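You operate a simulated robot arm through the tools that you are given. There is no shell and no other tool. Be economical: measure what you need, move in short steps, check, and stop when the job is done.

The job below is to be done with a simulated robot arm. You get a single attempt, and the scene is never put back.

JOB
Scrub the muddy carrot clean and put it in the cane tray.
Fine: scrub it in the groove of the ribbed board, use the small brush and put the brush back; nothing dropped.

Only the result counts: the job must be done as asked and must still hold three seconds after the hand-in. Knocking over, shifting, dropping, spilling or breaking anything else fails it.

ROBOT AND FRAMES
A 6-joint arm with a two-finger parallel gripper, fixed in place. Base frame: the origin is at the foot of the arm, x ahead of it, y to its left, z up. Readings come in m, rad, newtons and seconds.
With the tool pointing down near the work surface it reaches from about 0.22 to 0.78 m from the base axis. Its first joint turns from -2.897 to 2.897 rad. Payload 3.91 kg.
Tool frame: the origin (TCP) lies between the finger pads and is the grasp point; the fingertips stand 0.03 m ahead of it; z points along the fingers, y is the line along which they close. Largest opening 0.11 m; finger width 0.02, thickness 0.01; the body of the gripper, 0.048 by 0.112 m, starts 0.055 m behind the TCP.
Orientation is that of the tool frame in the base frame, as [roll, pitch, yaw] about the fixed x, y, z axes, in that order (R = Rz(yaw) Ry(pitch) Rx(roll)). With the fingers straight down and closing along the base's y, the tool's x points along the base's -x, its y along +y and its z along -z.

CONTROLS
- The arm moves only by the tool apply_moves. Its argument "targets" is a list of rows, each a list of 7 numbers: the shift along the tool's x, y, z in units of 200 mm (1.0 is 200 mm), then the turn, a rotation vector about the tool's x, y, z in units of 180 degrees (1.0 is 180 degrees), then the gripper command, from -1 (shut) to 1 (fully open), values between in proportion. In form: [[x, y, z, wx, wy, wz, claw], ...]. A call has 1 to 20 rows; each row is the pose to reach, as a shift and turn from the pose commanded when the call began, along the tool's axes at that moment. A call with a number of a shift or a turn outside -1 to 1 is refused whole. Each row takes 0.2 s and may step no farther than 0.05 m and 0.15 rad from the row before; otherwise, or with a gripper value out of range, the whole call is refused. Where a pose cannot be reached the arm comes as near as it can. A force on the tool above 90 N (or 10 N above the force at the start of the call, whichever is more), or a blocked arm, ends the call early, and 0.2 s more pass. The fingers move at their own pace (about 0.045 m/s each) and stop on an object; they squeeze with about 37 N. The grip force told is the motor's: it shows also when the fingers shut on nothing. Time passes only in rows, and 0.2 s behind the last, so rows that repeat a pose let the fingers close. The reply holds the time, the measured pose of the TCP, the force on the tool along the base axes, the opening and the grip force, in the units named above and with some noise.
- Cameras (640 x 400 px; columns grow to the right, rows downward): "scene" is fixed at [0.4001, 0.4991, 1.4154]; the picture's right is [-0.89, 0.46, 0.00], its down [0.44, 0.86, -0.26] and it looks along [-0.12, -0.23, -0.96] (base axes); focal length 214 px, centre (320, 200). "wrist" rides on the gripper at [0.077, 0.007, -0.114] in the tool frame; the picture's right is [-0.09, 1.00, 0.00], its down [-0.80, -0.07, -0.59] and it looks along [-0.59, -0.05, 0.80] (tool axes); focal length 270 px, centre (320, 200). There is no depth. A picture from a camera that has moved, and an enlarged one, comes with that camera's place and axes in the base frame and with its lens.
- capture(camera): a new picture of that camera. It takes no simulated time.
- slide_trunk(by): slides the trunk up (or, below 0, down) by that many m; the arm rides with it, the base frame stays. It gives what a move gives, with no picture.
- enlarge(camera, box): a new picture of the part [left, top, right, bottom] of that camera's present view, enlarged. It takes no simulated time.
- finish_job(): hands the job in; it is judged then, once.

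Go step by step. Nothing tells you positions but the pictures and the camera data: compare them with the known pose of the tool, close in by small moves and look again before you grip or let go. The budget is 120 turns and 84 pictures, counting those below and the enlarged ones. Unless the task says otherwise, let go and move clear before handing in, and close with one line.

The tools are called after "Call:" as name(argument=value, ...) on one line, values as JSON. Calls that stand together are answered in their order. apply_moves: Moves the arm, as the interface text tells. Its arguments: {"type":"object","properties":{"targets":{"type":"array","items":{"type":"array","items":{"type":"number"}}}},"required":["targets"]} The other tools are called the same way: slide_trunk (by) slides the trunk up or down; capture (camera) takes a picture; enlarge (camera, box) takes an enlarged picture of a part of a camera's view; finish_job () hands the job in.

At the start:

```text
t: 0.0
eef_pos: [0.3419, 0.3007, 1.1605]
orientation: [3.141, 0.001, 3.141]
contact_force: [-0.2, -0.3, 0.1]
width: 0.1101
finger_force: 0.0
trunk travel left (down, up): [-0.5, 0.11]
```

scene: 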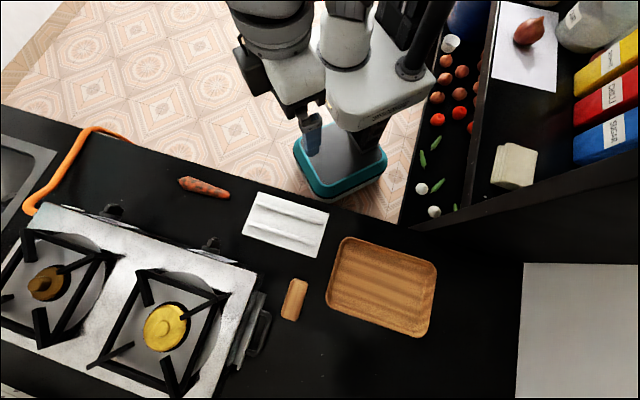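
wrist: 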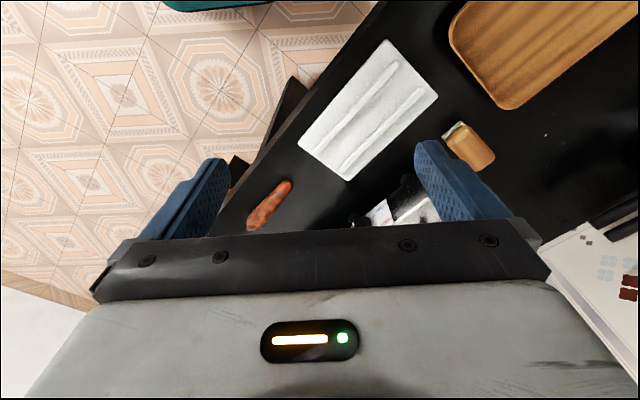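

I take the carrot to be near (0.70, 0.03), the ribbed board near (0.46, 0.32), the brush near (0.55, 0.58) and the tray near (0.25, 0.70). First I'll look closer.

Call:
enlarge(camera="scene", box=[160, 160, 340, 272])

Call:
enlarge(camera="scene", box=[240, 220, 440, 345])

Call:
enlarge(camera="wrist", box=[230, 20, 530, 240])

```text
3.56 times, centred on (250, 216) of scene
camera zoom: at [0.4001, 0.4991, 1.4154], right [-0.89, 0.46, 0.0], down [0.44, 0.86, -0.26], along [-0.12, -0.23, -0.96], focal length 763 px, centre (569, 143)
```

zoom: 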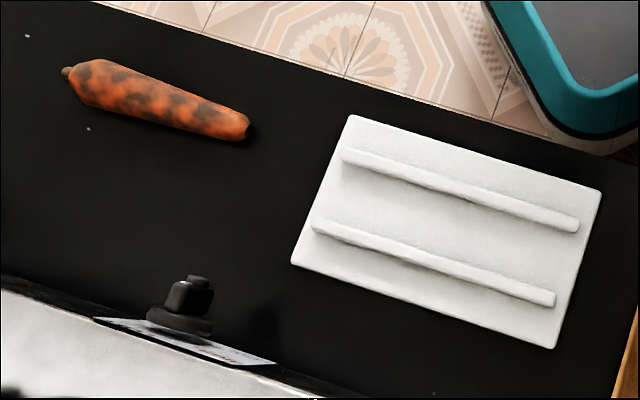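

```text
3.20 times, centred on (340, 282) of scene
camera zoom: at [0.4001, 0.4991, 1.4154], right [-0.89, 0.46, 0.0], down [0.44, 0.86, -0.26], along [-0.12, -0.23, -0.96], focal length 686 px, centre (256, -64)
```

zoom: 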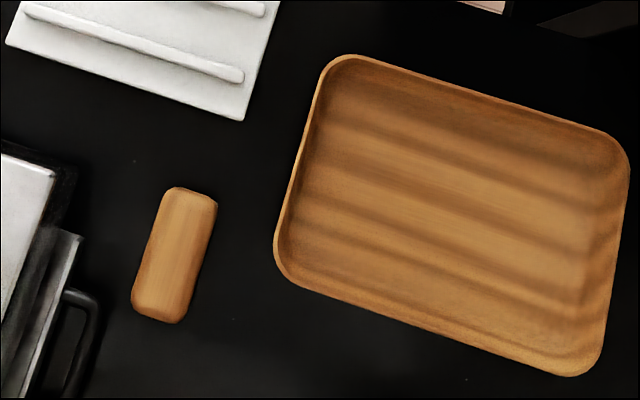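

```text
1.82 times, centred on (380, 130) of wrist
camera zoom: at [0.2643, 0.3089, 1.2757], right [0.09, 1.0, 0.0], down [0.8, -0.07, 0.59], along [0.59, -0.05, -0.8], focal length 491 px, centre (211, 327)
```

zoom: 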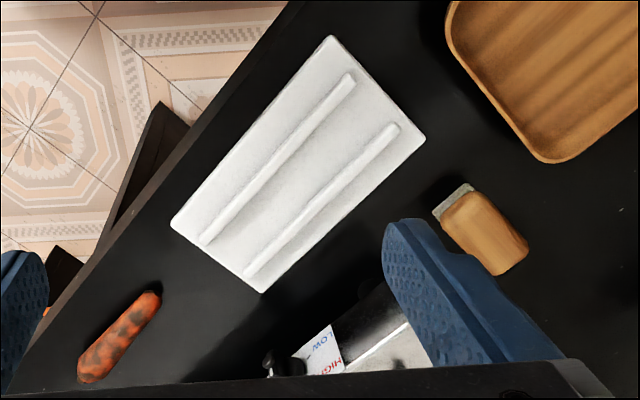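

Carrot and board groove both run at about 136°, so I can carry the carrot over without turning it. I'll turn the gripper to match and start toward the carrot.

Call:
apply_moves(targets=[[-0.121, -0.093, 0.129, 0, 0, 0.0345, 1], [-0.243, -0.186, 0.257, 0, 0, 0.069, 1], [-0.364, -0.279, 0.386, 0, 0, 0.1036, 1], [-0.486, -0.371, 0.514, 0, 0, 0.138, 1], [-0.607, -0.464, 0.643, 0, 0, 0.1726, 1], [-0.729, -0.557, 0.771, 0, 0, 0.207, 1], [-0.85, -0.65, 0.9, 0, 0, 0.2417, 1]])

```text
t: 1.6
eef_pos: [0.5102, 0.1721, 0.9782]
orientation: [-3.141, 0.0, 2.379]
contact_force: [-0.1, -0.1, -0.8]
width: 0.1098
finger_force: 0.0
trunk travel left (down, up): [-0.5, 0.11]
```

Turned as wanted; continuing toward the carrot.

Call:
apply_moves(targets=[[-0.18, 0.03, 0.18, 0, 0, 0, 1], [-0.36, 0.06, 0.36, 0, 0, 0, 1], [-0.54, 0.09, 0.54, 0, 0, 0, 1], [-0.72, 0.12, 0.72, 0, 0, 0, 1], [-0.9, 0.145, 0.9, 0, 0, 0, 1]])

Call:
capture(camera="wrist")

Call:
capture(camera="scene")

```text
refused: row 1 steps farther than a row can; nothing moved
```

```text
78 pictures are left
camera wrist: at [0.4595, 0.2304, 1.0943], right [0.75, 0.66, 0.0], down [0.53, -0.6, 0.59], along [0.39, -0.45, -0.8], focal length 270 px, centre (320, 200)
```

wrist: 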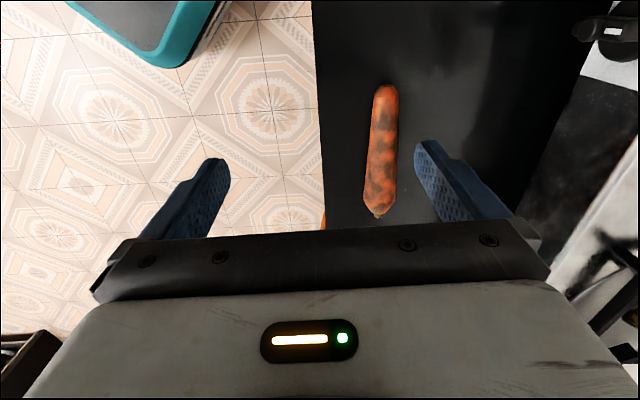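

```text
77 pictures are left
```

scene: 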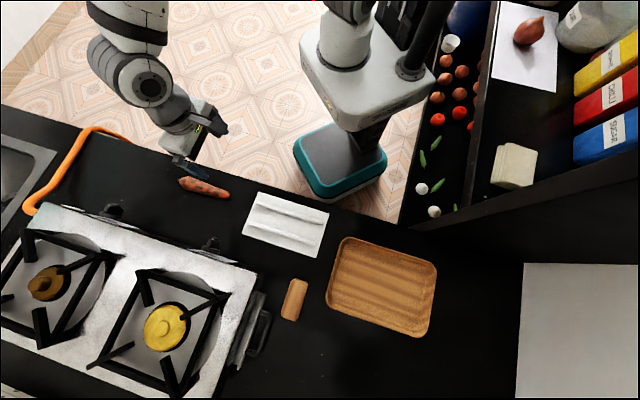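

The step was a bit too long, so nothing moved. The two cameras disagree about the height of the table, so I check the gripper's place in the scene view.

Call:
enlarge(camera="scene", box=[120, 80, 280, 220])

```text
2.86 times, centred on (200, 150) of scene
camera zoom: at [0.4001, 0.4991, 1.4154], right [-0.89, 0.46, 0.0], down [0.44, 0.86, -0.26], along [-0.12, -0.23, -0.96], focal length 613 px, centre (663, 343)
```

zoom: 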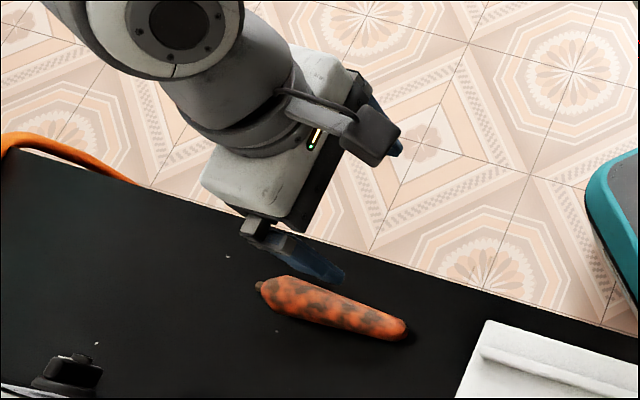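

The gripper projects where it should, and triangulating with both cameras puts the carrot at z≈0.807. The table is therefore near 0.79, not 0.564. That makes the carrot (0.613, 0.163), the groove (0.444, 0.369), the brush (0.50, 0.56) and the tray (0.29, 0.64); next I move above the carrot.

Call:
apply_moves(targets=[[-0.1, 0.08, 0.1, 0, 0, 0, 1], [-0.2, 0.16, 0.2, 0, 0, 0, 1], [-0.3, 0.24, 0.3, 0, 0, 0, 1], [-0.4, 0.32, 0.4, 0, 0, 0, 1]])

Call:
capture(camera="wrist")

Call:
enlarge(camera="scene", box=[140, 120, 300, 220])

```text
t: 2.6
eef_pos: [0.6135, 0.1611, 0.8993]
orientation: [-3.14, -0.001, 2.383]
contact_force: [0.2, 0.0, -0.6]
width: 0.1102
finger_force: 0.1
trunk travel left (down, up): [-0.5, 0.11]
```

```text
75 pictures are left
camera wrist: at [0.5619, 0.2188, 1.0156], right [0.75, 0.66, 0.0], down [0.53, -0.6, 0.59], along [0.39, -0.45, -0.8], focal length 270 px, centre (320, 200)
```

wrist: 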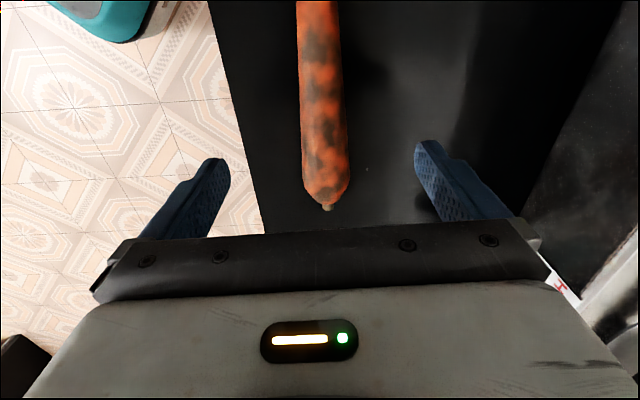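

```text
4.00 times, centred on (220, 170) of scene
camera zoom: at [0.4001, 0.4991, 1.4154], right [-0.89, 0.46, 0.0], down [0.44, 0.86, -0.26], along [-0.12, -0.23, -0.96], focal length 858 px, centre (720, 320)
```

zoom: 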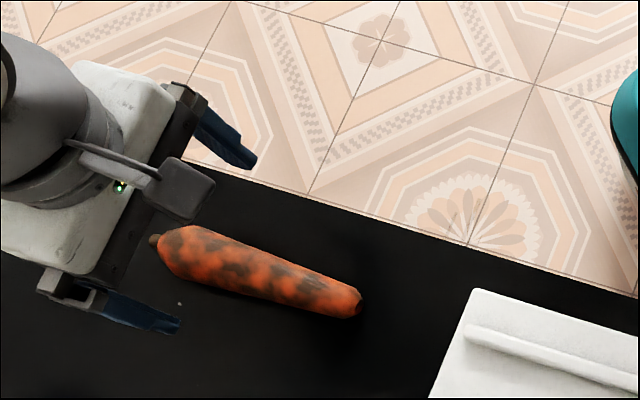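

The carrot is centred between the fingers and its axis is aligned. I descend to just above grasp height.

Call:
apply_moves(targets=[[-0.02, 0.004, 0.12, 0, 0, 0, 1], [-0.04, 0.004, 0.24, 0, 0, 0, 1], [-0.04, 0.004, 0.29, 0, 0, 0, 1]])

Call:
capture(camera="wrist")

Call:
enlarge(camera="scene", box=[160, 140, 260, 220])

```text
t: 3.4
eef_pos: [0.6208, 0.1576, 0.8423]
orientation: [-3.14, -0.001, 2.382]
contact_force: [0.4, -0.5, 0.1]
width: 0.1101
finger_force: 0.1
trunk travel left (down, up): [-0.5, 0.11]
```

```text
73 pictures are left
camera wrist: at [0.569, 0.216, 0.9577], right [0.75, 0.66, 0.0], down [0.53, -0.6, 0.59], along [0.39, -0.45, -0.8], focal length 270 px, centre (320, 200)
```

wrist: 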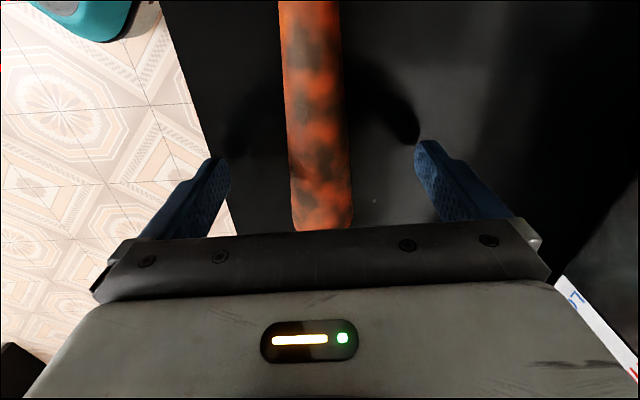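

```text
5.00 times, centred on (210, 180) of scene
camera zoom: at [0.4001, 0.4991, 1.4154], right [-0.89, 0.46, 0.0], down [0.44, 0.86, -0.26], along [-0.12, -0.23, -0.96], focal length 1072 px, centre (870, 300)
```

zoom: 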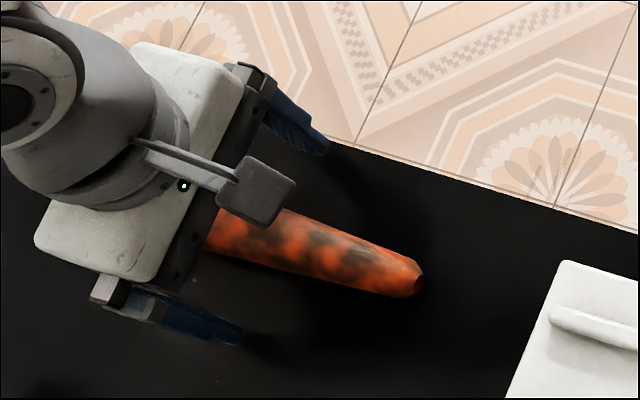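

The fingertips straddle the carrot. I lower about 9 mm more and close gently.

Call:
apply_moves(targets=[[0, 0, 0.025, 0, 0, 0, 1], [0, 0, 0.045, 0, 0, 0, 1], [0, 0, 0.045, 0, 0, 0, 0.2], [0, 0, 0.045, 0, 0, 0, -0.2], [0, 0, 0.045, 0, 0, 0, -0.6], [0, 0, 0.045, 0, 0, 0, -1], [0, 0, 0.045, 0, 0, 0, -1]])

Call:
capture(camera="wrist")

```text
t: 5.0
eef_pos: [0.6218, 0.1577, 0.8322]
orientation: [3.139, 0.001, 2.382]
contact_force: [0.7, -0.4, -0.3]
width: 0.0359
finger_force: 30.4
trunk travel left (down, up): [-0.5, 0.11]
```

```text
71 pictures are left
camera wrist: at [0.5695, 0.2159, 0.9485], right [0.75, 0.66, 0.0], down [0.53, -0.6, 0.59], along [0.39, -0.45, -0.8], focal length 270 px, centre (320, 200)
```

wrist: 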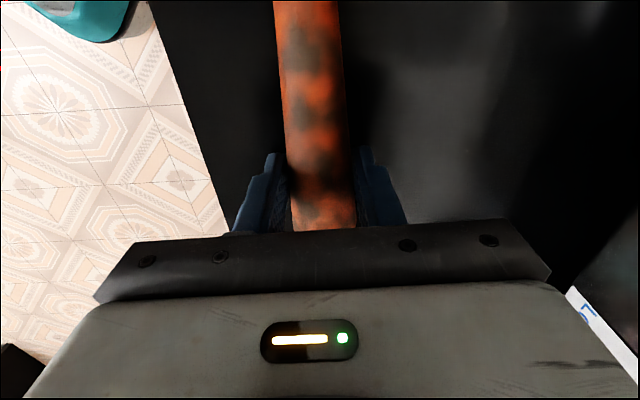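

Gripped at 36 mm wide. I lift straight up.

Call:
apply_moves(targets=[[0, 0, -0.05, 0, 0, 0, -1], [0, 0, -0.2, 0, 0, 0, -1], [0, 0, -0.4, 0, 0, 0, -1], [0, 0, -0.5, 0, 0, 0, -1]])

Call:
capture(camera="wrist")

```text
t: 6.0
eef_pos: [0.6191, 0.1581, 0.9337]
orientation: [-3.139, -0.001, 2.382]
contact_force: [-0.2, -0.4, -0.2]
width: 0.0001
finger_force: 37.0
trunk travel left (down, up): [-0.5, 0.11]
```

```text
70 pictures are left
camera wrist: at [0.568, 0.216, 1.0496], right [0.75, 0.66, 0.0], down [0.53, -0.6, 0.59], along [0.39, -0.45, -0.8], focal length 270 px, centre (320, 200)
```

wrist: 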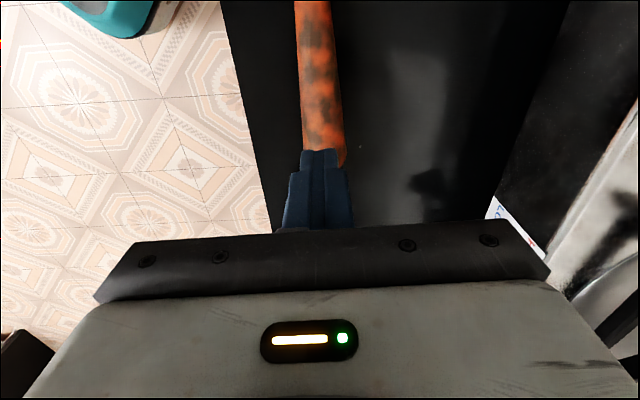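

The carrot slipped out because I gripped it above its middle; it is still lying in place. I open, check, and go lower this time.

Call:
apply_moves(targets=[[0, 0, 0, 0, 0, 0, 0], [0, 0, 0, 0, 0, 0, 0.6], [0, 0, 0, 0, 0, 0, 1], [0, 0, 0, 0, 0, 0, 1], [0, 0, 0, 0, 0, 0, 1], [0, 0, 0, 0, 0, 0, 1]])

Call:
capture(camera="wrist")

Call:
enlarge(camera="scene", box=[140, 120, 300, 220])

```text
t: 7.4
eef_pos: [0.6197, 0.158, 0.933]
orientation: [3.14, -0.001, 2.382]
contact_force: [0.8, -0.4, -0.2]
width: 0.1099
finger_force: 0.1
trunk travel left (down, up): [-0.5, 0.11]
```

```text
69 pictures are left
camera wrist: at [0.5682, 0.2161, 1.0494], right [0.75, 0.66, 0.0], down [0.53, -0.6, 0.59], along [0.39, -0.45, -0.8], focal length 270 px, centre (320, 200)
```

wrist: 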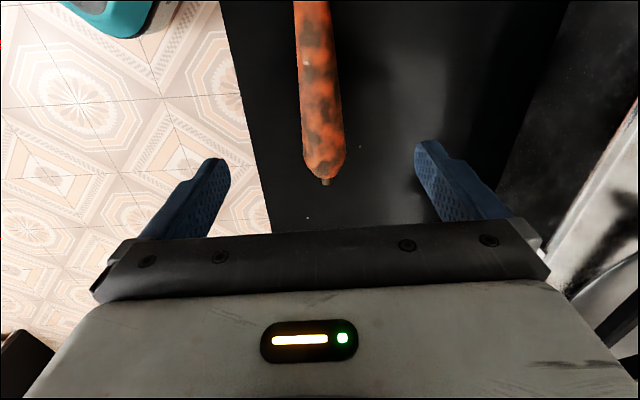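

```text
4.00 times, centred on (220, 170) of scene
camera zoom: at [0.4001, 0.4991, 1.4154], right [-0.89, 0.46, 0.0], down [0.44, 0.86, -0.26], along [-0.12, -0.23, -0.96], focal length 858 px, centre (720, 320)
```

zoom: 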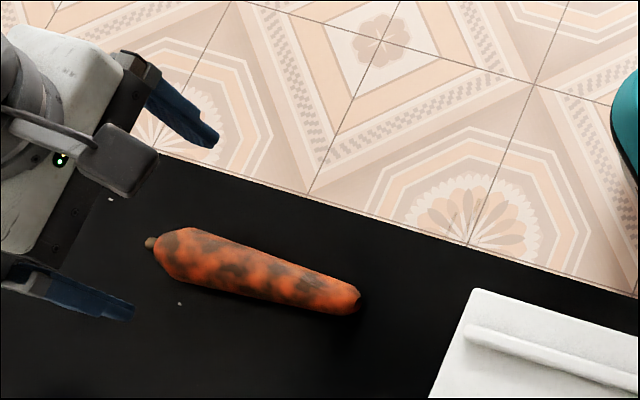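

With a better intersection the carrot's axis sits near z≈0.79. I go down in steps, watching the force.

Call:
apply_moves(targets=[[-0.03, -0.007, 0.15, 0, 0, 0, 1], [-0.06, -0.015, 0.3, 0, 0, 0, 1], [-0.06, -0.015, 0.45, 0, 0, 0, 1], [-0.06, -0.015, 0.525, 0, 0, 0, 1]])

Call:
capture(camera="wrist")

Call:
enlarge(camera="scene", box=[160, 140, 260, 220])

```text
t: 8.4
eef_pos: [0.6253, 0.1477, 0.8302]
orientation: [3.14, 0.002, 2.383]
contact_force: [-1.4, -0.5, 6.8]
width: 0.1098
finger_force: 0.0
trunk travel left (down, up): [-0.5, 0.11]
```

```text
67 pictures are left
camera wrist: at [0.5741, 0.2056, 0.9457], right [0.75, 0.66, 0.0], down [0.53, -0.6, 0.6], along [0.4, -0.45, -0.8], focal length 270 px, centre (320, 200)
```

wrist: 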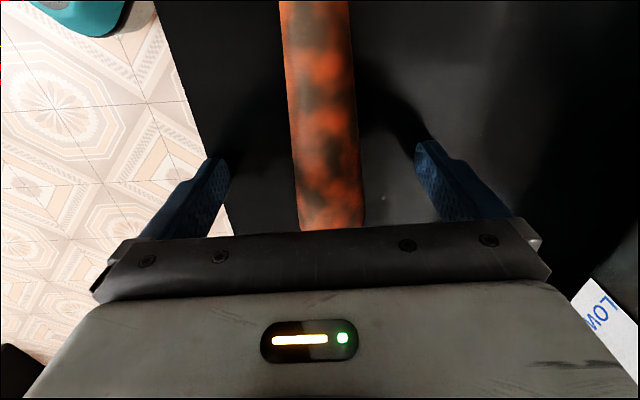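

```text
5.00 times, centred on (210, 180) of scene
camera zoom: at [0.4001, 0.4991, 1.4154], right [-0.89, 0.46, 0.0], down [0.44, 0.86, -0.26], along [-0.12, -0.23, -0.96], focal length 1072 px, centre (870, 300)
```

zoom: 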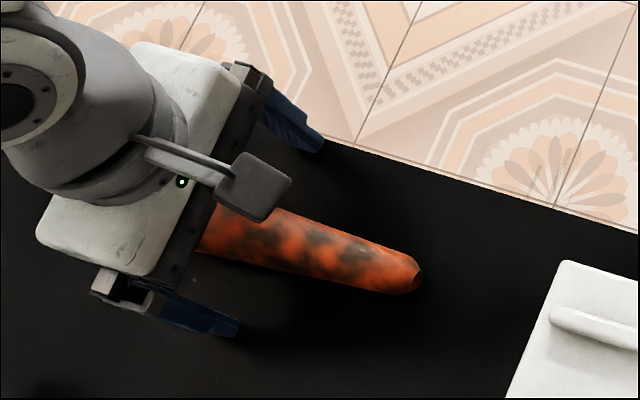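

The small upward force says the fingertips just touch the table (z≈0.80). I raise 2 mm, close, hold until the full squeeze builds, and lift only a little to test.

Call:
apply_moves(targets=[[0, 0.01, -0.015, 0, 0, 0, 0.4], [0, 0.01, -0.015, 0, 0, 0, 0], [0, 0.01, -0.015, 0, 0, 0, -0.5], [0, 0.01, -0.015, 0, 0, 0, -1], [0, 0.01, -0.015, 0, 0, 0, -1], [0, 0.01, -0.015, 0, 0, 0, -1], [0, 0.01, -0.015, 0, 0, 0, -1], [0, 0.01, -0.015, 0, 0, 0, -1], [0, 0.01, -0.015, 0, 0, 0, -1], [0, 0.01, -0.015, 0, 0, 0, -1]])

Call:
enlarge(camera="scene", box=[160, 140, 260, 220])

Call:
enlarge(camera="wrist", box=[220, 60, 420, 240])

```text
t: 10.6
eef_pos: [0.6279, 0.1497, 0.8313]
orientation: [-3.141, 0.0, 2.381]
contact_force: [0.3, 0.7, -0.4]
width: 0.037
finger_force: 37.4
trunk travel left (down, up): [-0.5, 0.11]
```

```text
5.00 times, centred on (210, 180) of scene
camera zoom: at [0.4001, 0.4991, 1.4154], right [-0.89, 0.46, 0.0], down [0.44, 0.86, -0.26], along [-0.12, -0.23, -0.96], focal length 1072 px, centre (870, 300)
```

zoom: 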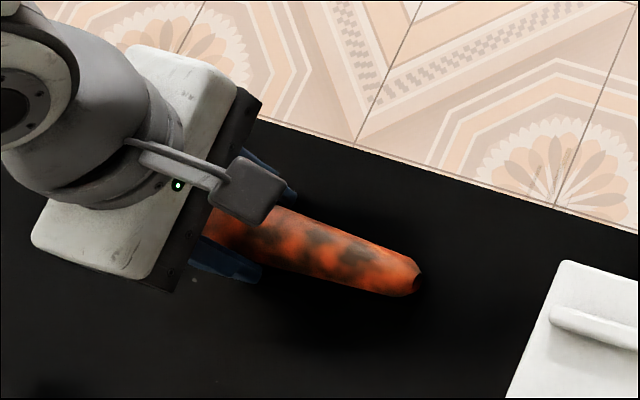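

```text
2.22 times, centred on (320, 150) of wrist
camera zoom: at [0.576, 0.2074, 0.9472], right [0.75, 0.66, 0.0], down [0.53, -0.6, 0.59], along [0.39, -0.45, -0.8], focal length 601 px, centre (320, 311)
```

zoom: 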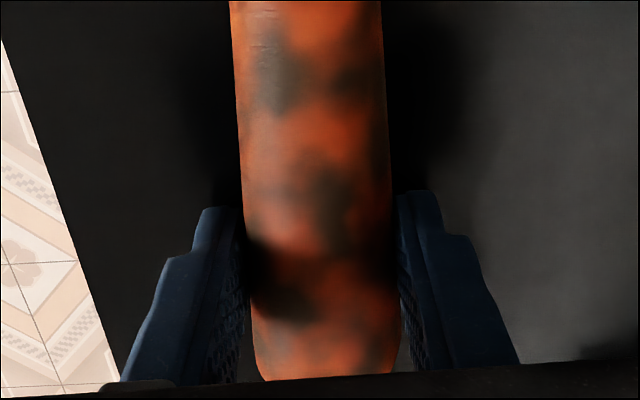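

The full squeeze is on. A short test lift follows.

Call:
apply_moves(targets=[[0, 0, -0.02, 0, 0, 0, -1], [0, 0, -0.04, 0, 0, 0, -1], [0, 0, -0.06, 0, 0, 0, -1], [0, 0, -0.08, 0, 0, 0, -1]])

Call:
enlarge(camera="wrist", box=[220, 60, 420, 240])

```text
t: 11.6
eef_pos: [0.627, 0.1487, 0.8472]
orientation: [3.14, 0.0, 2.383]
contact_force: [-0.2, -0.1, -0.4]
width: 0.0372
finger_force: 37.0
trunk travel left (down, up): [-0.5, 0.11]
```

```text
2.22 times, centred on (320, 150) of wrist
camera zoom: at [0.576, 0.2075, 0.963], right [0.75, 0.66, 0.0], down [0.53, -0.6, 0.59], along [0.39, -0.45, -0.8], focal length 601 px, centre (320, 311)
```

zoom: 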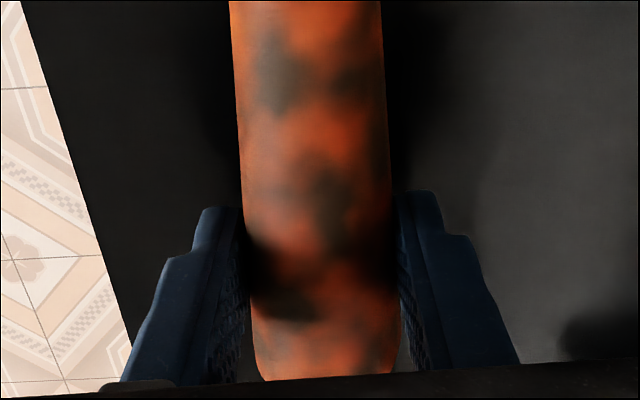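

It holds. I lift further and start carrying toward the board.

Call:
apply_moves(targets=[[0, 0, -0.15, 0, 0, 0, -1], [0, 0, -0.3, 0, 0, 0, -1], [0.1, 0.01, -0.4, 0, 0, 0, -1], [0.25, 0.025, -0.45, 0, 0, 0, -1], [0.4, 0.04, -0.45, 0, 0, 0, -1], [0.55, 0.055, -0.45, 0, 0, 0, -1], [0.7, 0.07, -0.45, 0, 0, 0, -1]])

Call:
capture(camera="wrist")

Call:
capture(camera="scene")

```text
t: 13.2
eef_pos: [0.5348, 0.2574, 0.9359]
orientation: [3.141, 0.001, 2.383]
contact_force: [0.1, -0.9, -0.8]
width: 0.037
finger_force: 36.7
trunk travel left (down, up): [-0.5, 0.11]
```

```text
62 pictures are left
camera wrist: at [0.483, 0.3152, 1.0506], right [0.75, 0.66, 0.0], down [0.53, -0.6, 0.59], along [0.39, -0.45, -0.8], focal length 270 px, centre (320, 200)
```

wrist: 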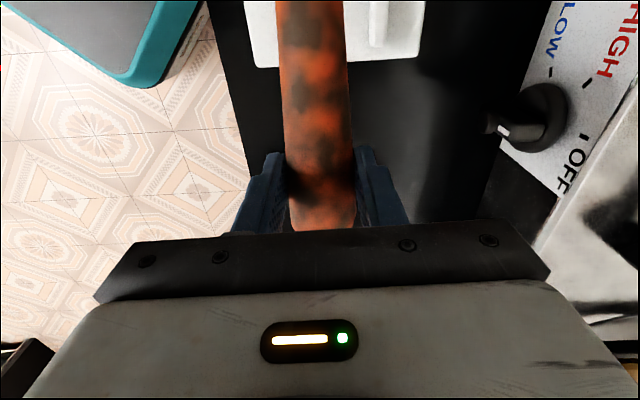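

```text
61 pictures are left
```

scene: 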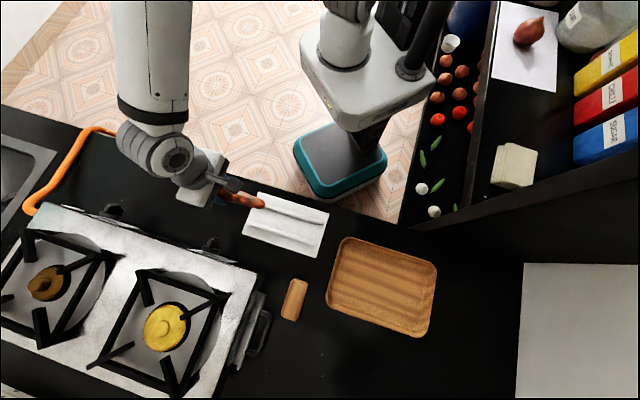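

Continuing over the groove and a little lower.

Call:
apply_moves(targets=[[0.15, 0.02, 0.0, 0, 0, 0, -1], [0.3, 0.04, 0.0, 0, 0, 0, -1], [0.45, 0.06, 0.08, 0, 0, 0, -1], [0.61, 0.08, 0.16, 0, 0, 0, -1]])

Call:
capture(camera="wrist")

Call:
enlarge(camera="scene", box=[220, 170, 340, 270])

```text
t: 14.2
eef_pos: [0.4561, 0.3518, 0.9054]
orientation: [-3.141, -0.001, 2.382]
contact_force: [0.3, -0.3, -0.5]
width: 0.0369
finger_force: 36.8
trunk travel left (down, up): [-0.5, 0.11]
```

```text
60 pictures are left
camera wrist: at [0.4049, 0.4096, 1.0214], right [0.75, 0.66, 0.0], down [0.53, -0.6, 0.59], along [0.39, -0.45, -0.8], focal length 270 px, centre (320, 200)
```

wrist: 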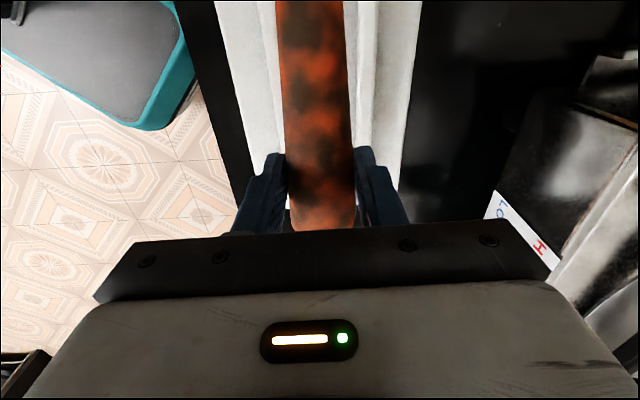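

```text
4.00 times, centred on (280, 220) of scene
camera zoom: at [0.4001, 0.4991, 1.4154], right [-0.89, 0.46, 0.0], down [0.44, 0.86, -0.26], along [-0.12, -0.23, -0.96], focal length 858 px, centre (480, 120)
```

zoom: 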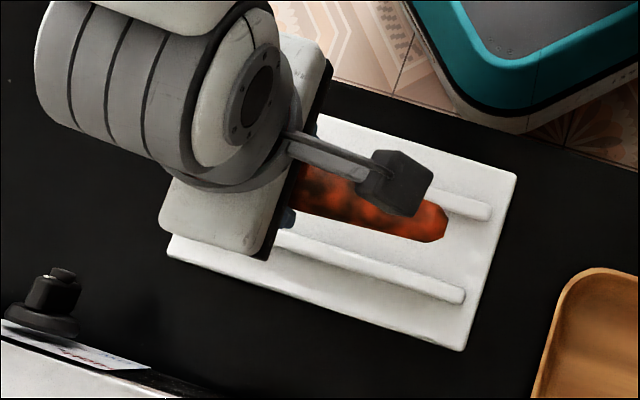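

The carrot is centred over the groove to within 1–2 mm. I lower it in stages.

Call:
apply_moves(targets=[[0, 0.006, 0.1, 0, 0, 0, -1], [0, 0.006, 0.18, 0, 0, 0, -1], [0, 0.006, 0.23, 0, 0, 0, -1]])

Call:
enlarge(camera="wrist", box=[200, 0, 440, 240])

Call:
enlarge(camera="scene", box=[240, 180, 340, 260])

```text
t: 15.0
eef_pos: [0.4585, 0.3533, 0.8593]
orientation: [3.141, 0.0, 2.384]
contact_force: [-0.2, -0.2, -0.4]
width: 0.0371
finger_force: 37.3
trunk travel left (down, up): [-0.5, 0.11]
```

```text
1.67 times, centred on (320, 120) of wrist
camera zoom: at [0.4068, 0.4107, 0.9746], right [0.75, 0.66, 0.0], down [0.53, -0.6, 0.59], along [0.39, -0.45, -0.8], focal length 450 px, centre (320, 333)
```

zoom: 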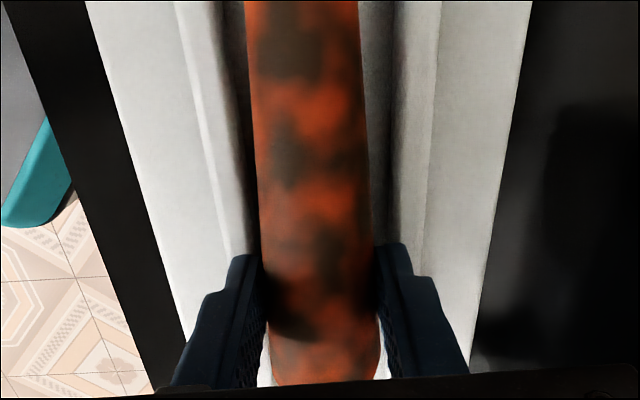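

```text
5.00 times, centred on (290, 220) of scene
camera zoom: at [0.4001, 0.4991, 1.4154], right [-0.89, 0.46, 0.0], down [0.44, 0.86, -0.26], along [-0.12, -0.23, -0.96], focal length 1072 px, centre (470, 100)
```

zoom: 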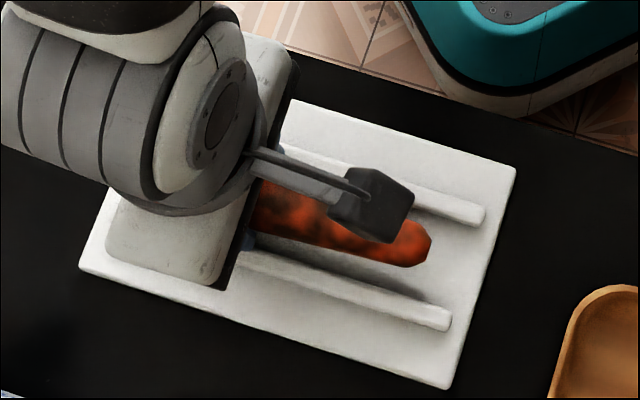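

Well lined up; I lower in small steps watching for contact.

Call:
apply_moves(targets=[[0, 0.005, 0.025, 0, 0, 0, -1], [0, 0.005, 0.045, 0, 0, 0, -1]])

```text
t: 15.6
eef_pos: [0.4588, 0.3529, 0.8563]
orientation: [3.131, 0.002, 2.381]
contact_force: [-4.7, -1.9, 55.9]
width: 0.0372
finger_force: 36.9
trunk travel left (down, up): [-0.5, 0.11]
```

The fingers, not the carrot, have landed on a rib: they are wider than the groove at this grip height. I back off, take the carrot back to the free table and regrip it with the fingertips higher on its sides.

Call:
apply_moves(targets=[[0, 0, -0.1, 0, 0, 0, -1], [0, 0, -0.25, 0, 0, 0, -1], [-0.1, 0, -0.35, 0, 0, 0, -1], [-0.25, -0.02, -0.35, 0, 0, 0, -1], [-0.4, -0.04, -0.35, 0, 0, 0, -1], [-0.55, -0.06, -0.35, 0, 0, 0, -1], [-0.7, -0.08, -0.35, 0, 0, 0, -1], [-0.85, -0.1, -0.35, 0, 0, 0, -1], [-1.0, -0.12, -0.35, 0, 0, 0, -1]])

Call:
enlarge(camera="scene", box=[160, 140, 340, 270])

Call:
capture(camera="wrist")

```text
t: 17.6
eef_pos: [0.5894, 0.1985, 0.9216]
orientation: [3.141, 0.0, 2.382]
contact_force: [-0.5, 0.5, -1.0]
width: 0.0373
finger_force: 37.0
trunk travel left (down, up): [-0.5, 0.11]
```

```text
3.08 times, centred on (250, 205) of scene
camera zoom: at [0.4001, 0.4991, 1.4154], right [-0.89, 0.46, 0.0], down [0.44, 0.86, -0.26], along [-0.12, -0.23, -0.96], focal length 660 px, centre (535, 185)
```

zoom: 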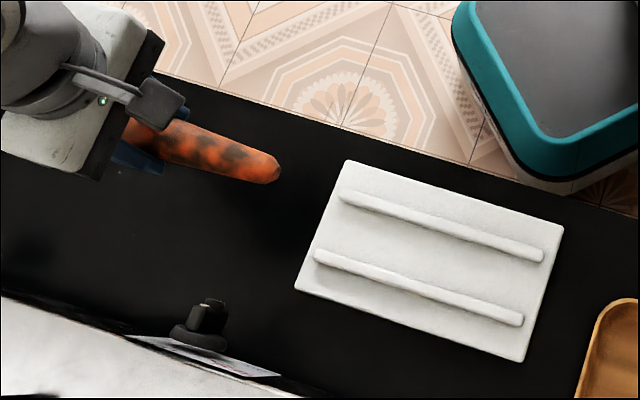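

```text
55 pictures are left
camera wrist: at [0.5383, 0.2563, 1.0371], right [0.75, 0.66, 0.0], down [0.53, -0.6, 0.59], along [0.39, -0.45, -0.8], focal length 270 px, centre (320, 200)
```

wrist: 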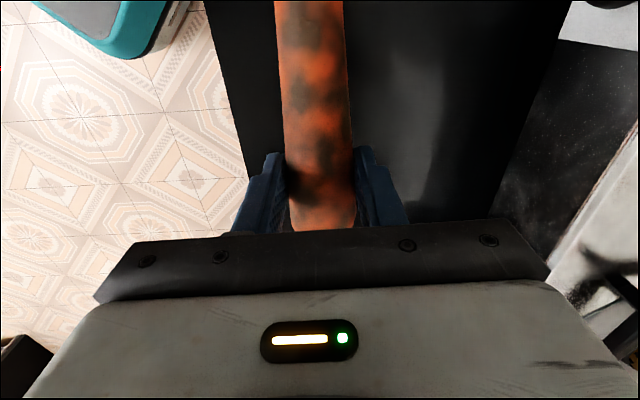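

The board has not moved. I move back a bit more, lower the carrot to just above the table, then touch down.

Call:
apply_moves(targets=[[-0.15, 0, 0.05, 0, 0, 0, -1], [-0.25, 0, 0.2, 0, 0, 0, -1], [-0.25, 0, 0.35, 0, 0, 0, -1], [-0.25, 0, 0.42, 0, 0, 0, -1], [-0.25, 0, 0.435, 0, 0, 0, -1]])

```text
t: 18.8
eef_pos: [0.6257, 0.163, 0.8324]
orientation: [3.141, 0.001, 2.383]
contact_force: [1.2, 0.4, -1.5]
width: 0.0367
finger_force: 36.3
trunk travel left (down, up): [-0.5, 0.11]
```

No contact yet; I lower 2 mm at a time.

Call:
apply_moves(targets=[[0, 0, 0.01, 0, 0, 0, -1], [0, 0, 0.015, 0, 0, 0, -1]])

```text
t: 19.4
eef_pos: [0.6254, 0.1635, 0.8314]
orientation: [3.138, 0.002, 2.383]
contact_force: [2.7, 0.6, 12.1]
width: 0.0371
finger_force: 36.7
trunk travel left (down, up): [-0.5, 0.11]
```

Carrot touches down at TCP z≈0.8315, so the table is at about 0.80 and the rib tops near 0.826. I open partly, keep the carrot between the fingers, and raise 10 mm.

Call:
apply_moves(targets=[[0, 0, -0.01, 0, 0, 0, -0.2], [0, 0, -0.01, 0, 0, 0, 0.1], [0, 0, -0.01, 0, 0, 0, 0.4], [0, 0, -0.03, 0, 0, 0, 0.4], [0, 0, -0.06, 0, 0, 0, 0.4], [0, 0, -0.06, 0, 0, 0, 0.4]])

Call:
capture(camera="wrist")

```text
t: 20.8
eef_pos: [0.6254, 0.163, 0.8422]
orientation: [3.141, -0.001, 2.381]
contact_force: [1.0, 0.0, -0.6]
width: 0.077
finger_force: 0.0
trunk travel left (down, up): [-0.5, 0.11]
```

```text
54 pictures are left
camera wrist: at [0.5733, 0.2216, 0.9573], right [0.75, 0.66, 0.0], down [0.53, -0.6, 0.59], along [0.39, -0.45, -0.8], focal length 270 px, centre (320, 200)
```

wrist: 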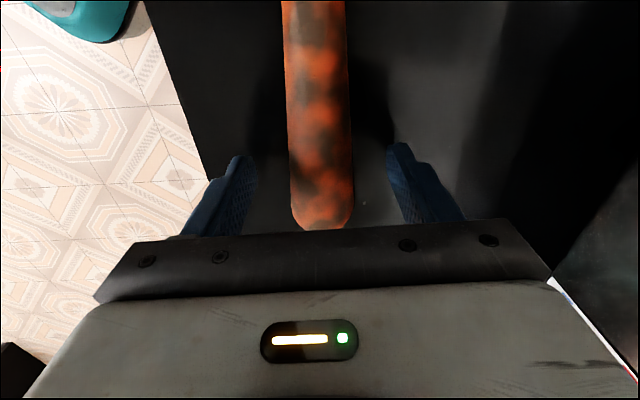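

The carrot stayed put between the fingers. I go 2 mm higher and slightly toward the thick end, close, wait for full squeeze, then lift very slowly.

Call:
apply_moves(targets=[[-0.04, 0, -0.008, 0, 0, 0, 0.4], [-0.04, 0, -0.008, 0, 0, 0, 0.0], [-0.04, 0, -0.008, 0, 0, 0, -0.4], [-0.04, 0, -0.008, 0, 0, 0, -1], [-0.04, 0, -0.008, 0, 0, 0, -1], [-0.04, 0, -0.008, 0, 0, 0, -1], [-0.04, 0, -0.008, 0, 0, 0, -1], [-0.04, 0, -0.008, 0, 0, 0, -1], [-0.04, 0, -0.013, 0, 0, 0, -1], [-0.04, 0, -0.02, 0, 0, 0, -1], [-0.04, 0, -0.03, 0, 0, 0, -1], [-0.04, 0, -0.05, 0, 0, 0, -1], [-0.04, 0, -0.07, 0, 0, 0, -1]])

Call:
enlarge(camera="wrist", box=[220, 60, 420, 240])

```text
t: 23.6
eef_pos: [0.6302, 0.1588, 0.854]
orientation: [3.141, 0.0, 2.382]
contact_force: [-0.5, -0.3, -2.3]
width: 0.0381
finger_force: 37.6
trunk travel left (down, up): [-0.5, 0.11]
```

```text
2.22 times, centred on (320, 150) of wrist
camera zoom: at [0.5795, 0.2162, 0.971], right [0.75, 0.66, 0.0], down [0.53, -0.6, 0.59], along [0.39, -0.45, -0.8], focal length 601 px, centre (320, 311)
```

zoom: 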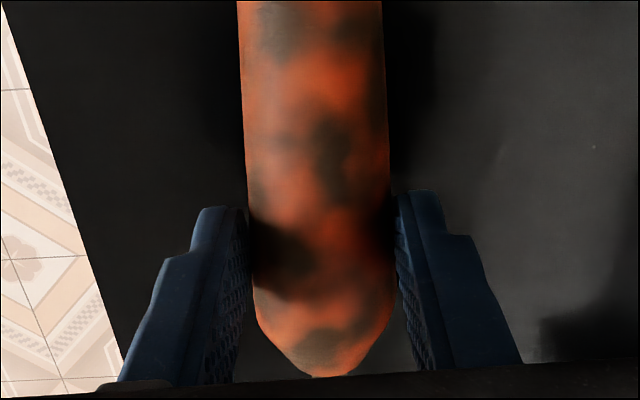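

It holds with the higher grip. I lift gently and carry it back over the groove.

Call:
apply_moves(targets=[[0, 0, -0.03, 0, 0, 0, -1], [0, 0, -0.08, 0, 0, 0, -1], [0, 0, -0.15, 0, 0, 0, -1], [0, 0, -0.23, 0, 0, 0, -1], [0.03, 0.003, -0.3, 0, 0, 0, -1], [0.08, 0.008, -0.33, 0, 0, 0, -1], [0.15, 0.015, -0.33, 0, 0, 0, -1], [0.24, 0.023, -0.33, 0, 0, 0, -1], [0.34, 0.033, -0.33, 0, 0, 0, -1], [0.45, 0.043, -0.33, 0, 0, 0, -1], [0.56, 0.054, -0.33, 0, 0, 0, -1], [0.67, 0.064, -0.33, 0, 0, 0, -1], [0.78, 0.075, -0.33, 0, 0, 0, -1], [0.89, 0.085, -0.33, 0, 0, 0, -1], [0.97, 0.093, -0.33, 0, 0, 0, -1], [1.0, 0.096, -0.33, 0, 0, 0, -1]])

Call:
capture(camera="wrist")

```text
t: 27.0
eef_pos: [0.4988, 0.3095, 0.9228]
orientation: [-3.141, -0.001, 2.383]
contact_force: [0.8, 0.8, -0.8]
width: 0.0382
finger_force: 37.1
trunk travel left (down, up): [-0.5, 0.11]
```

```text
52 pictures are left
camera wrist: at [0.4472, 0.3681, 1.0383], right [0.75, 0.66, 0.0], down [0.53, -0.6, 0.59], along [0.39, -0.45, -0.8], focal length 270 px, centre (320, 200)
```

wrist: 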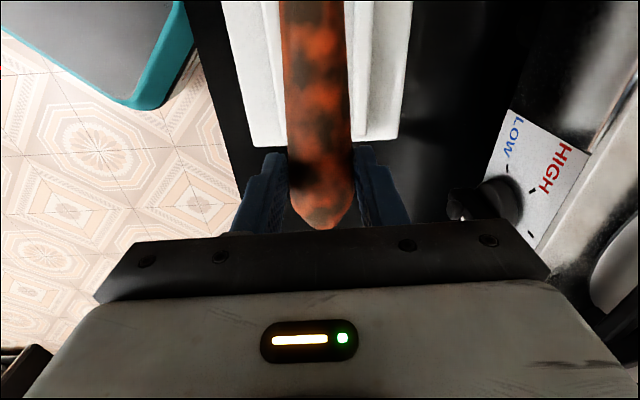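

Still held. I finish over the groove and lower.

Call:
apply_moves(targets=[[0.1, 0.015, 0, 0, 0, 0, -1], [0.2, 0.025, 0.02, 0, 0, 0, -1], [0.255, 0.03, 0.1, 0, 0, 0, -1], [0.255, 0.03, 0.19, 0, 0, 0, -1], [0.255, 0.03, 0.24, 0, 0, 0, -1]])

Call:
enlarge(camera="wrist", box=[200, 0, 440, 240])

Call:
enlarge(camera="scene", box=[240, 180, 340, 260])

```text
t: 28.2
eef_pos: [0.4669, 0.3489, 0.8726]
orientation: [3.141, 0.0, 2.382]
contact_force: [0.4, 0.5, 0.0]
width: 0.038
finger_force: 37.0
trunk travel left (down, up): [-0.5, 0.11]
```

```text
1.67 times, centred on (320, 120) of wrist
camera zoom: at [0.4146, 0.407, 0.9899], right [0.75, 0.66, 0.0], down [0.53, -0.6, 0.59], along [0.39, -0.45, -0.8], focal length 450 px, centre (320, 333)
```

zoom: 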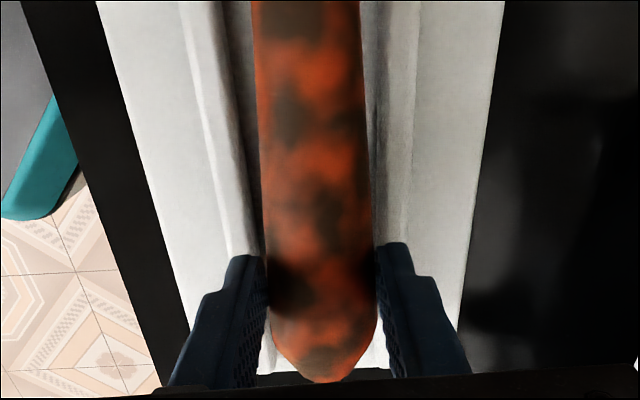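

```text
5.00 times, centred on (290, 220) of scene
camera zoom: at [0.4001, 0.4991, 1.4154], right [-0.89, 0.46, 0.0], down [0.44, 0.86, -0.26], along [-0.12, -0.23, -0.96], focal length 1072 px, centre (470, 100)
```

zoom: 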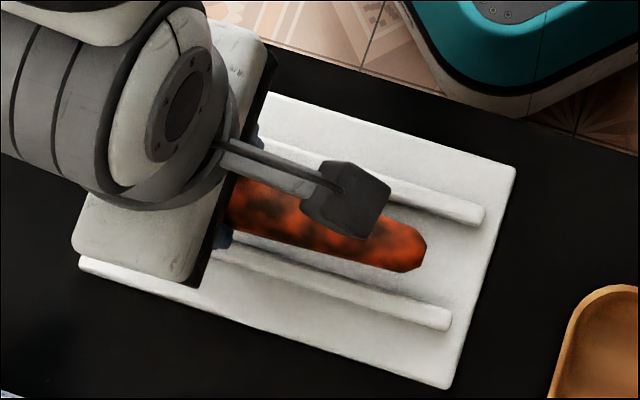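

Well centred. Now the last lowering, in small steps.

Call:
apply_moves(targets=[[0, 0, 0.03, 0, 0, 0, -1], [0, 0, 0.05, 0, 0, 0, -1], [0, 0, 0.06, 0, 0, 0, -1]])

```text
t: 29.0
eef_pos: [0.4664, 0.3495, 0.861]
orientation: [-3.14, 0.002, 2.382]
contact_force: [-0.2, 1.3, -0.2]
width: 0.0382
finger_force: 37.0
trunk travel left (down, up): [-0.5, 0.11]
```

Call:
apply_moves(targets=[[0, 0, 0.01, 0, 0, 0, -1], [0, 0, 0.015, 0, 0, 0, -1]])

```text
t: 29.6
eef_pos: [0.4662, 0.349, 0.8592]
orientation: [-3.141, 0.0, 2.381]
contact_force: [0.0, -0.8, -0.8]
width: 0.038
finger_force: 36.9
trunk travel left (down, up): [-0.5, 0.11]
```

Still free at 0.859, so I keep lowering.

Call:
apply_moves(targets=[[0, 0, 0.01, 0, 0, 0, -1], [0, 0, 0.015, 0, 0, 0, -1]])

```text
t: 30.2
eef_pos: [0.4658, 0.3489, 0.8569]
orientation: [3.14, 0.0, 2.382]
contact_force: [-0.6, -2.6, 9.6]
width: 0.0382
finger_force: 36.4
trunk travel left (down, up): [-0.5, 0.11]
```

The fingertips now rest on the rib tops, and the carrot's underside is about at board level inside the groove. I ease off about 1 mm and open slowly so it settles.

Call:
apply_moves(targets=[[0, 0, -0.002, 0, 0, 0, -0.3], [0, 0, -0.004, 0, 0, 0, -0.28], [0, 0, -0.004, 0, 0, 0, -0.26], [0, 0, -0.004, 0, 0, 0, -0.22], [0, 0, -0.004, 0, 0, 0, -0.15], [0, 0, -0.004, 0, 0, 0, 0.0], [0, 0, -0.004, 0, 0, 0, 0.2], [0, 0, -0.01, 0, 0, 0, 0.4], [0, 0, -0.06, 0, 0, 0, 0.6]])

Call:
enlarge(camera="wrist", box=[200, 0, 440, 240])

Call:
enlarge(camera="scene", box=[240, 180, 340, 260])

```text
t: 32.2
eef_pos: [0.4645, 0.3498, 0.8682]
orientation: [-3.141, 0.0, 2.382]
contact_force: [0.0, -0.2, 0.2]
width: 0.0878
finger_force: 0.1
trunk travel left (down, up): [-0.5, 0.11]
```

```text
1.67 times, centred on (320, 120) of wrist
camera zoom: at [0.4137, 0.4069, 0.9831], right [0.75, 0.66, 0.0], down [0.53, -0.6, 0.59], along [0.39, -0.45, -0.8], focal length 450 px, centre (320, 333)
```

zoom: 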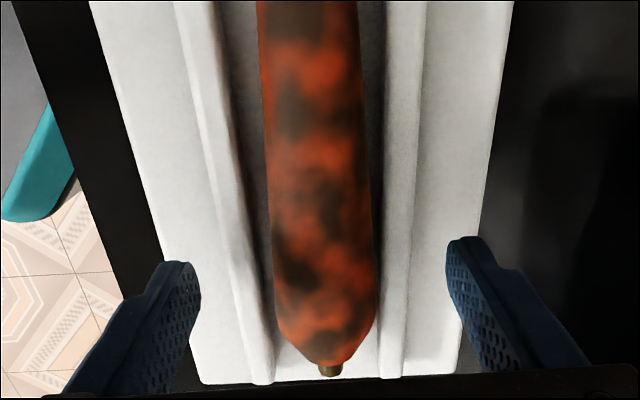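

```text
5.00 times, centred on (290, 220) of scene
camera zoom: at [0.4001, 0.4991, 1.4154], right [-0.89, 0.46, 0.0], down [0.44, 0.86, -0.26], along [-0.12, -0.23, -0.96], focal length 1072 px, centre (470, 100)
```

zoom: 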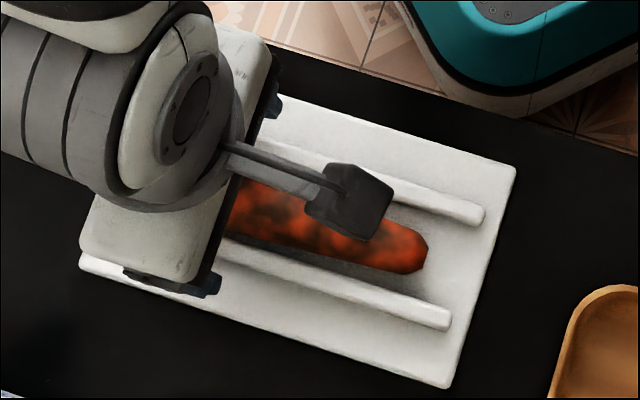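

The carrot is settled in the groove between the ribs. Next is the brush: I rise, turn the gripper a quarter turn to close across the brush, and move above it.

Call:
apply_moves(targets=[[0, 0, -0.2, 0, 0, 0, 0.8], [0, 0, -0.4, 0, 0, 0, 1], [0.053, 0.081, -0.4, 0, 0, -0.047, 1], [0.106, 0.161, -0.4, 0, 0, -0.094, 1], [0.16, 0.242, -0.4, 0, 0, -0.141, 1], [0.213, 0.323, -0.4, 0, 0, -0.188, 1], [0.266, 0.403, -0.4, 0, 0, -0.235, 1], [0.319, 0.484, -0.4, 0, 0, -0.282, 1], [0.372, 0.565, -0.4, 0, 0, -0.329, 1], [0.425, 0.645, -0.4, 0, 0, -0.376, 1], [0.479, 0.726, -0.4, 0, 0, -0.423, 1], [0.532, 0.806, -0.4, 0, 0, -0.47, 1], [0.585, 0.887, -0.4, 0, 0, -0.517, 1]])

Call:
capture(camera="wrist")

Call:
capture(camera="scene")

```text
t: 35.0
eef_pos: [0.5027, 0.559, 0.9477]
orientation: [3.142, -0.002, -2.273]
contact_force: [-0.4, -0.6, 0.0]
width: 0.11
finger_force: 0.2
trunk travel left (down, up): [-0.5, 0.11]
```

```text
47 pictures are left
camera wrist: at [0.4478, 0.5048, 1.0641], right [-0.7, 0.71, 0.0], down [0.57, 0.57, 0.59], along [0.42, 0.42, -0.8], focal length 270 px, centre (320, 200)
```

wrist: 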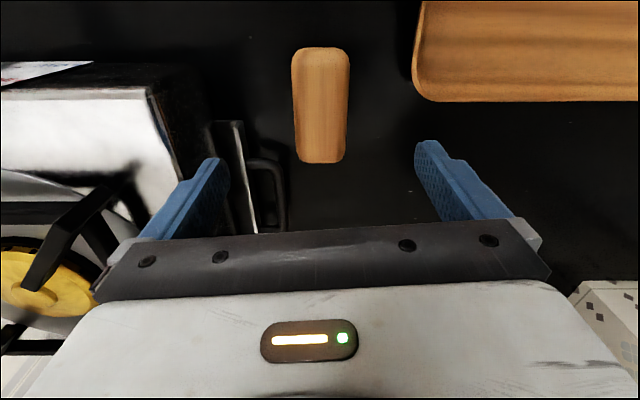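

```text
46 pictures are left
```

scene: 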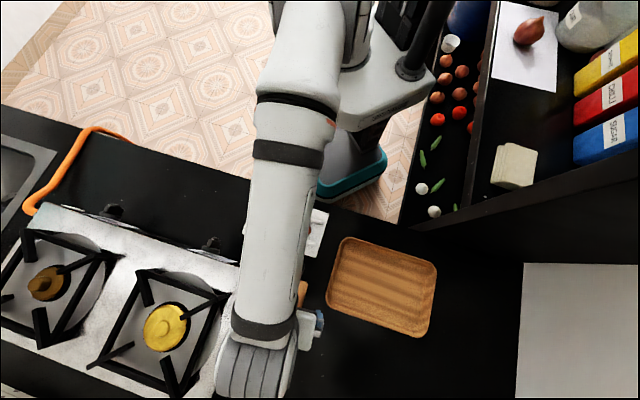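

The brush is right below, nearly aligned. I zoom to fix its angle and edges.

Call:
enlarge(camera="wrist", box=[240, 30, 400, 180])

```text
2.67 times, centred on (320, 105) of wrist
camera zoom: at [0.4478, 0.5048, 1.0641], right [-0.7, 0.71, 0.0], down [0.57, 0.57, 0.59], along [0.42, 0.42, -0.8], focal length 721 px, centre (320, 453)
```

zoom: 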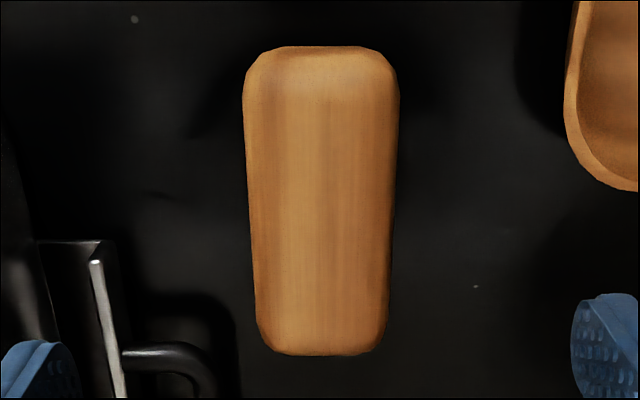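

The brush's axis lies about 4° off the tool, so I correct that and descend partway for a closer look.

Call:
apply_moves(targets=[[0, 0, 0.15, 0, 0, 0.012, 1], [0, 0, 0.3, 0, 0, 0.024, 1], [0, 0, 0.4, 0, 0, 0.024, 1]])

Call:
capture(camera="wrist")

Call:
enlarge(camera="scene", box=[220, 250, 360, 380])

```text
t: 35.8
eef_pos: [0.5029, 0.5588, 0.8679]
orientation: [-3.141, -0.001, -2.352]
contact_force: [0.7, 0.1, 0.3]
width: 0.11
finger_force: 0.1
trunk travel left (down, up): [-0.5, 0.11]
```

```text
44 pictures are left
camera wrist: at [0.4434, 0.5091, 0.9836], right [-0.65, 0.76, 0.0], down [0.61, 0.52, 0.59], along [0.45, 0.38, -0.8], focal length 270 px, centre (320, 200)
```

wrist: 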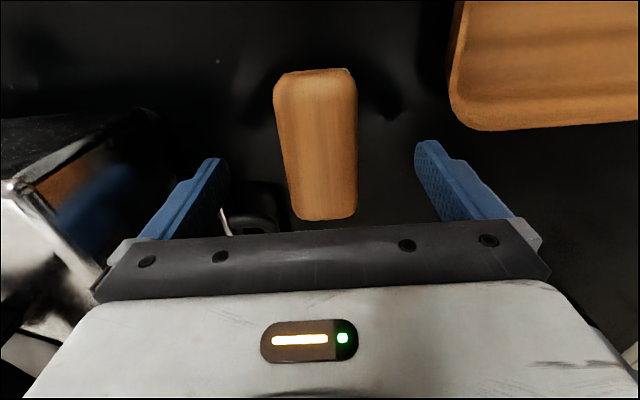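

```text
3.08 times, centred on (290, 315) of scene
camera zoom: at [0.4001, 0.4991, 1.4154], right [-0.89, 0.46, 0.0], down [0.44, 0.86, -0.26], along [-0.12, -0.23, -0.96], focal length 660 px, centre (412, -154)
```

zoom: 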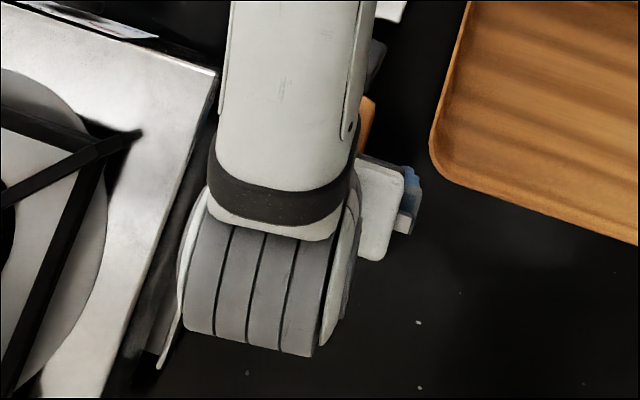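

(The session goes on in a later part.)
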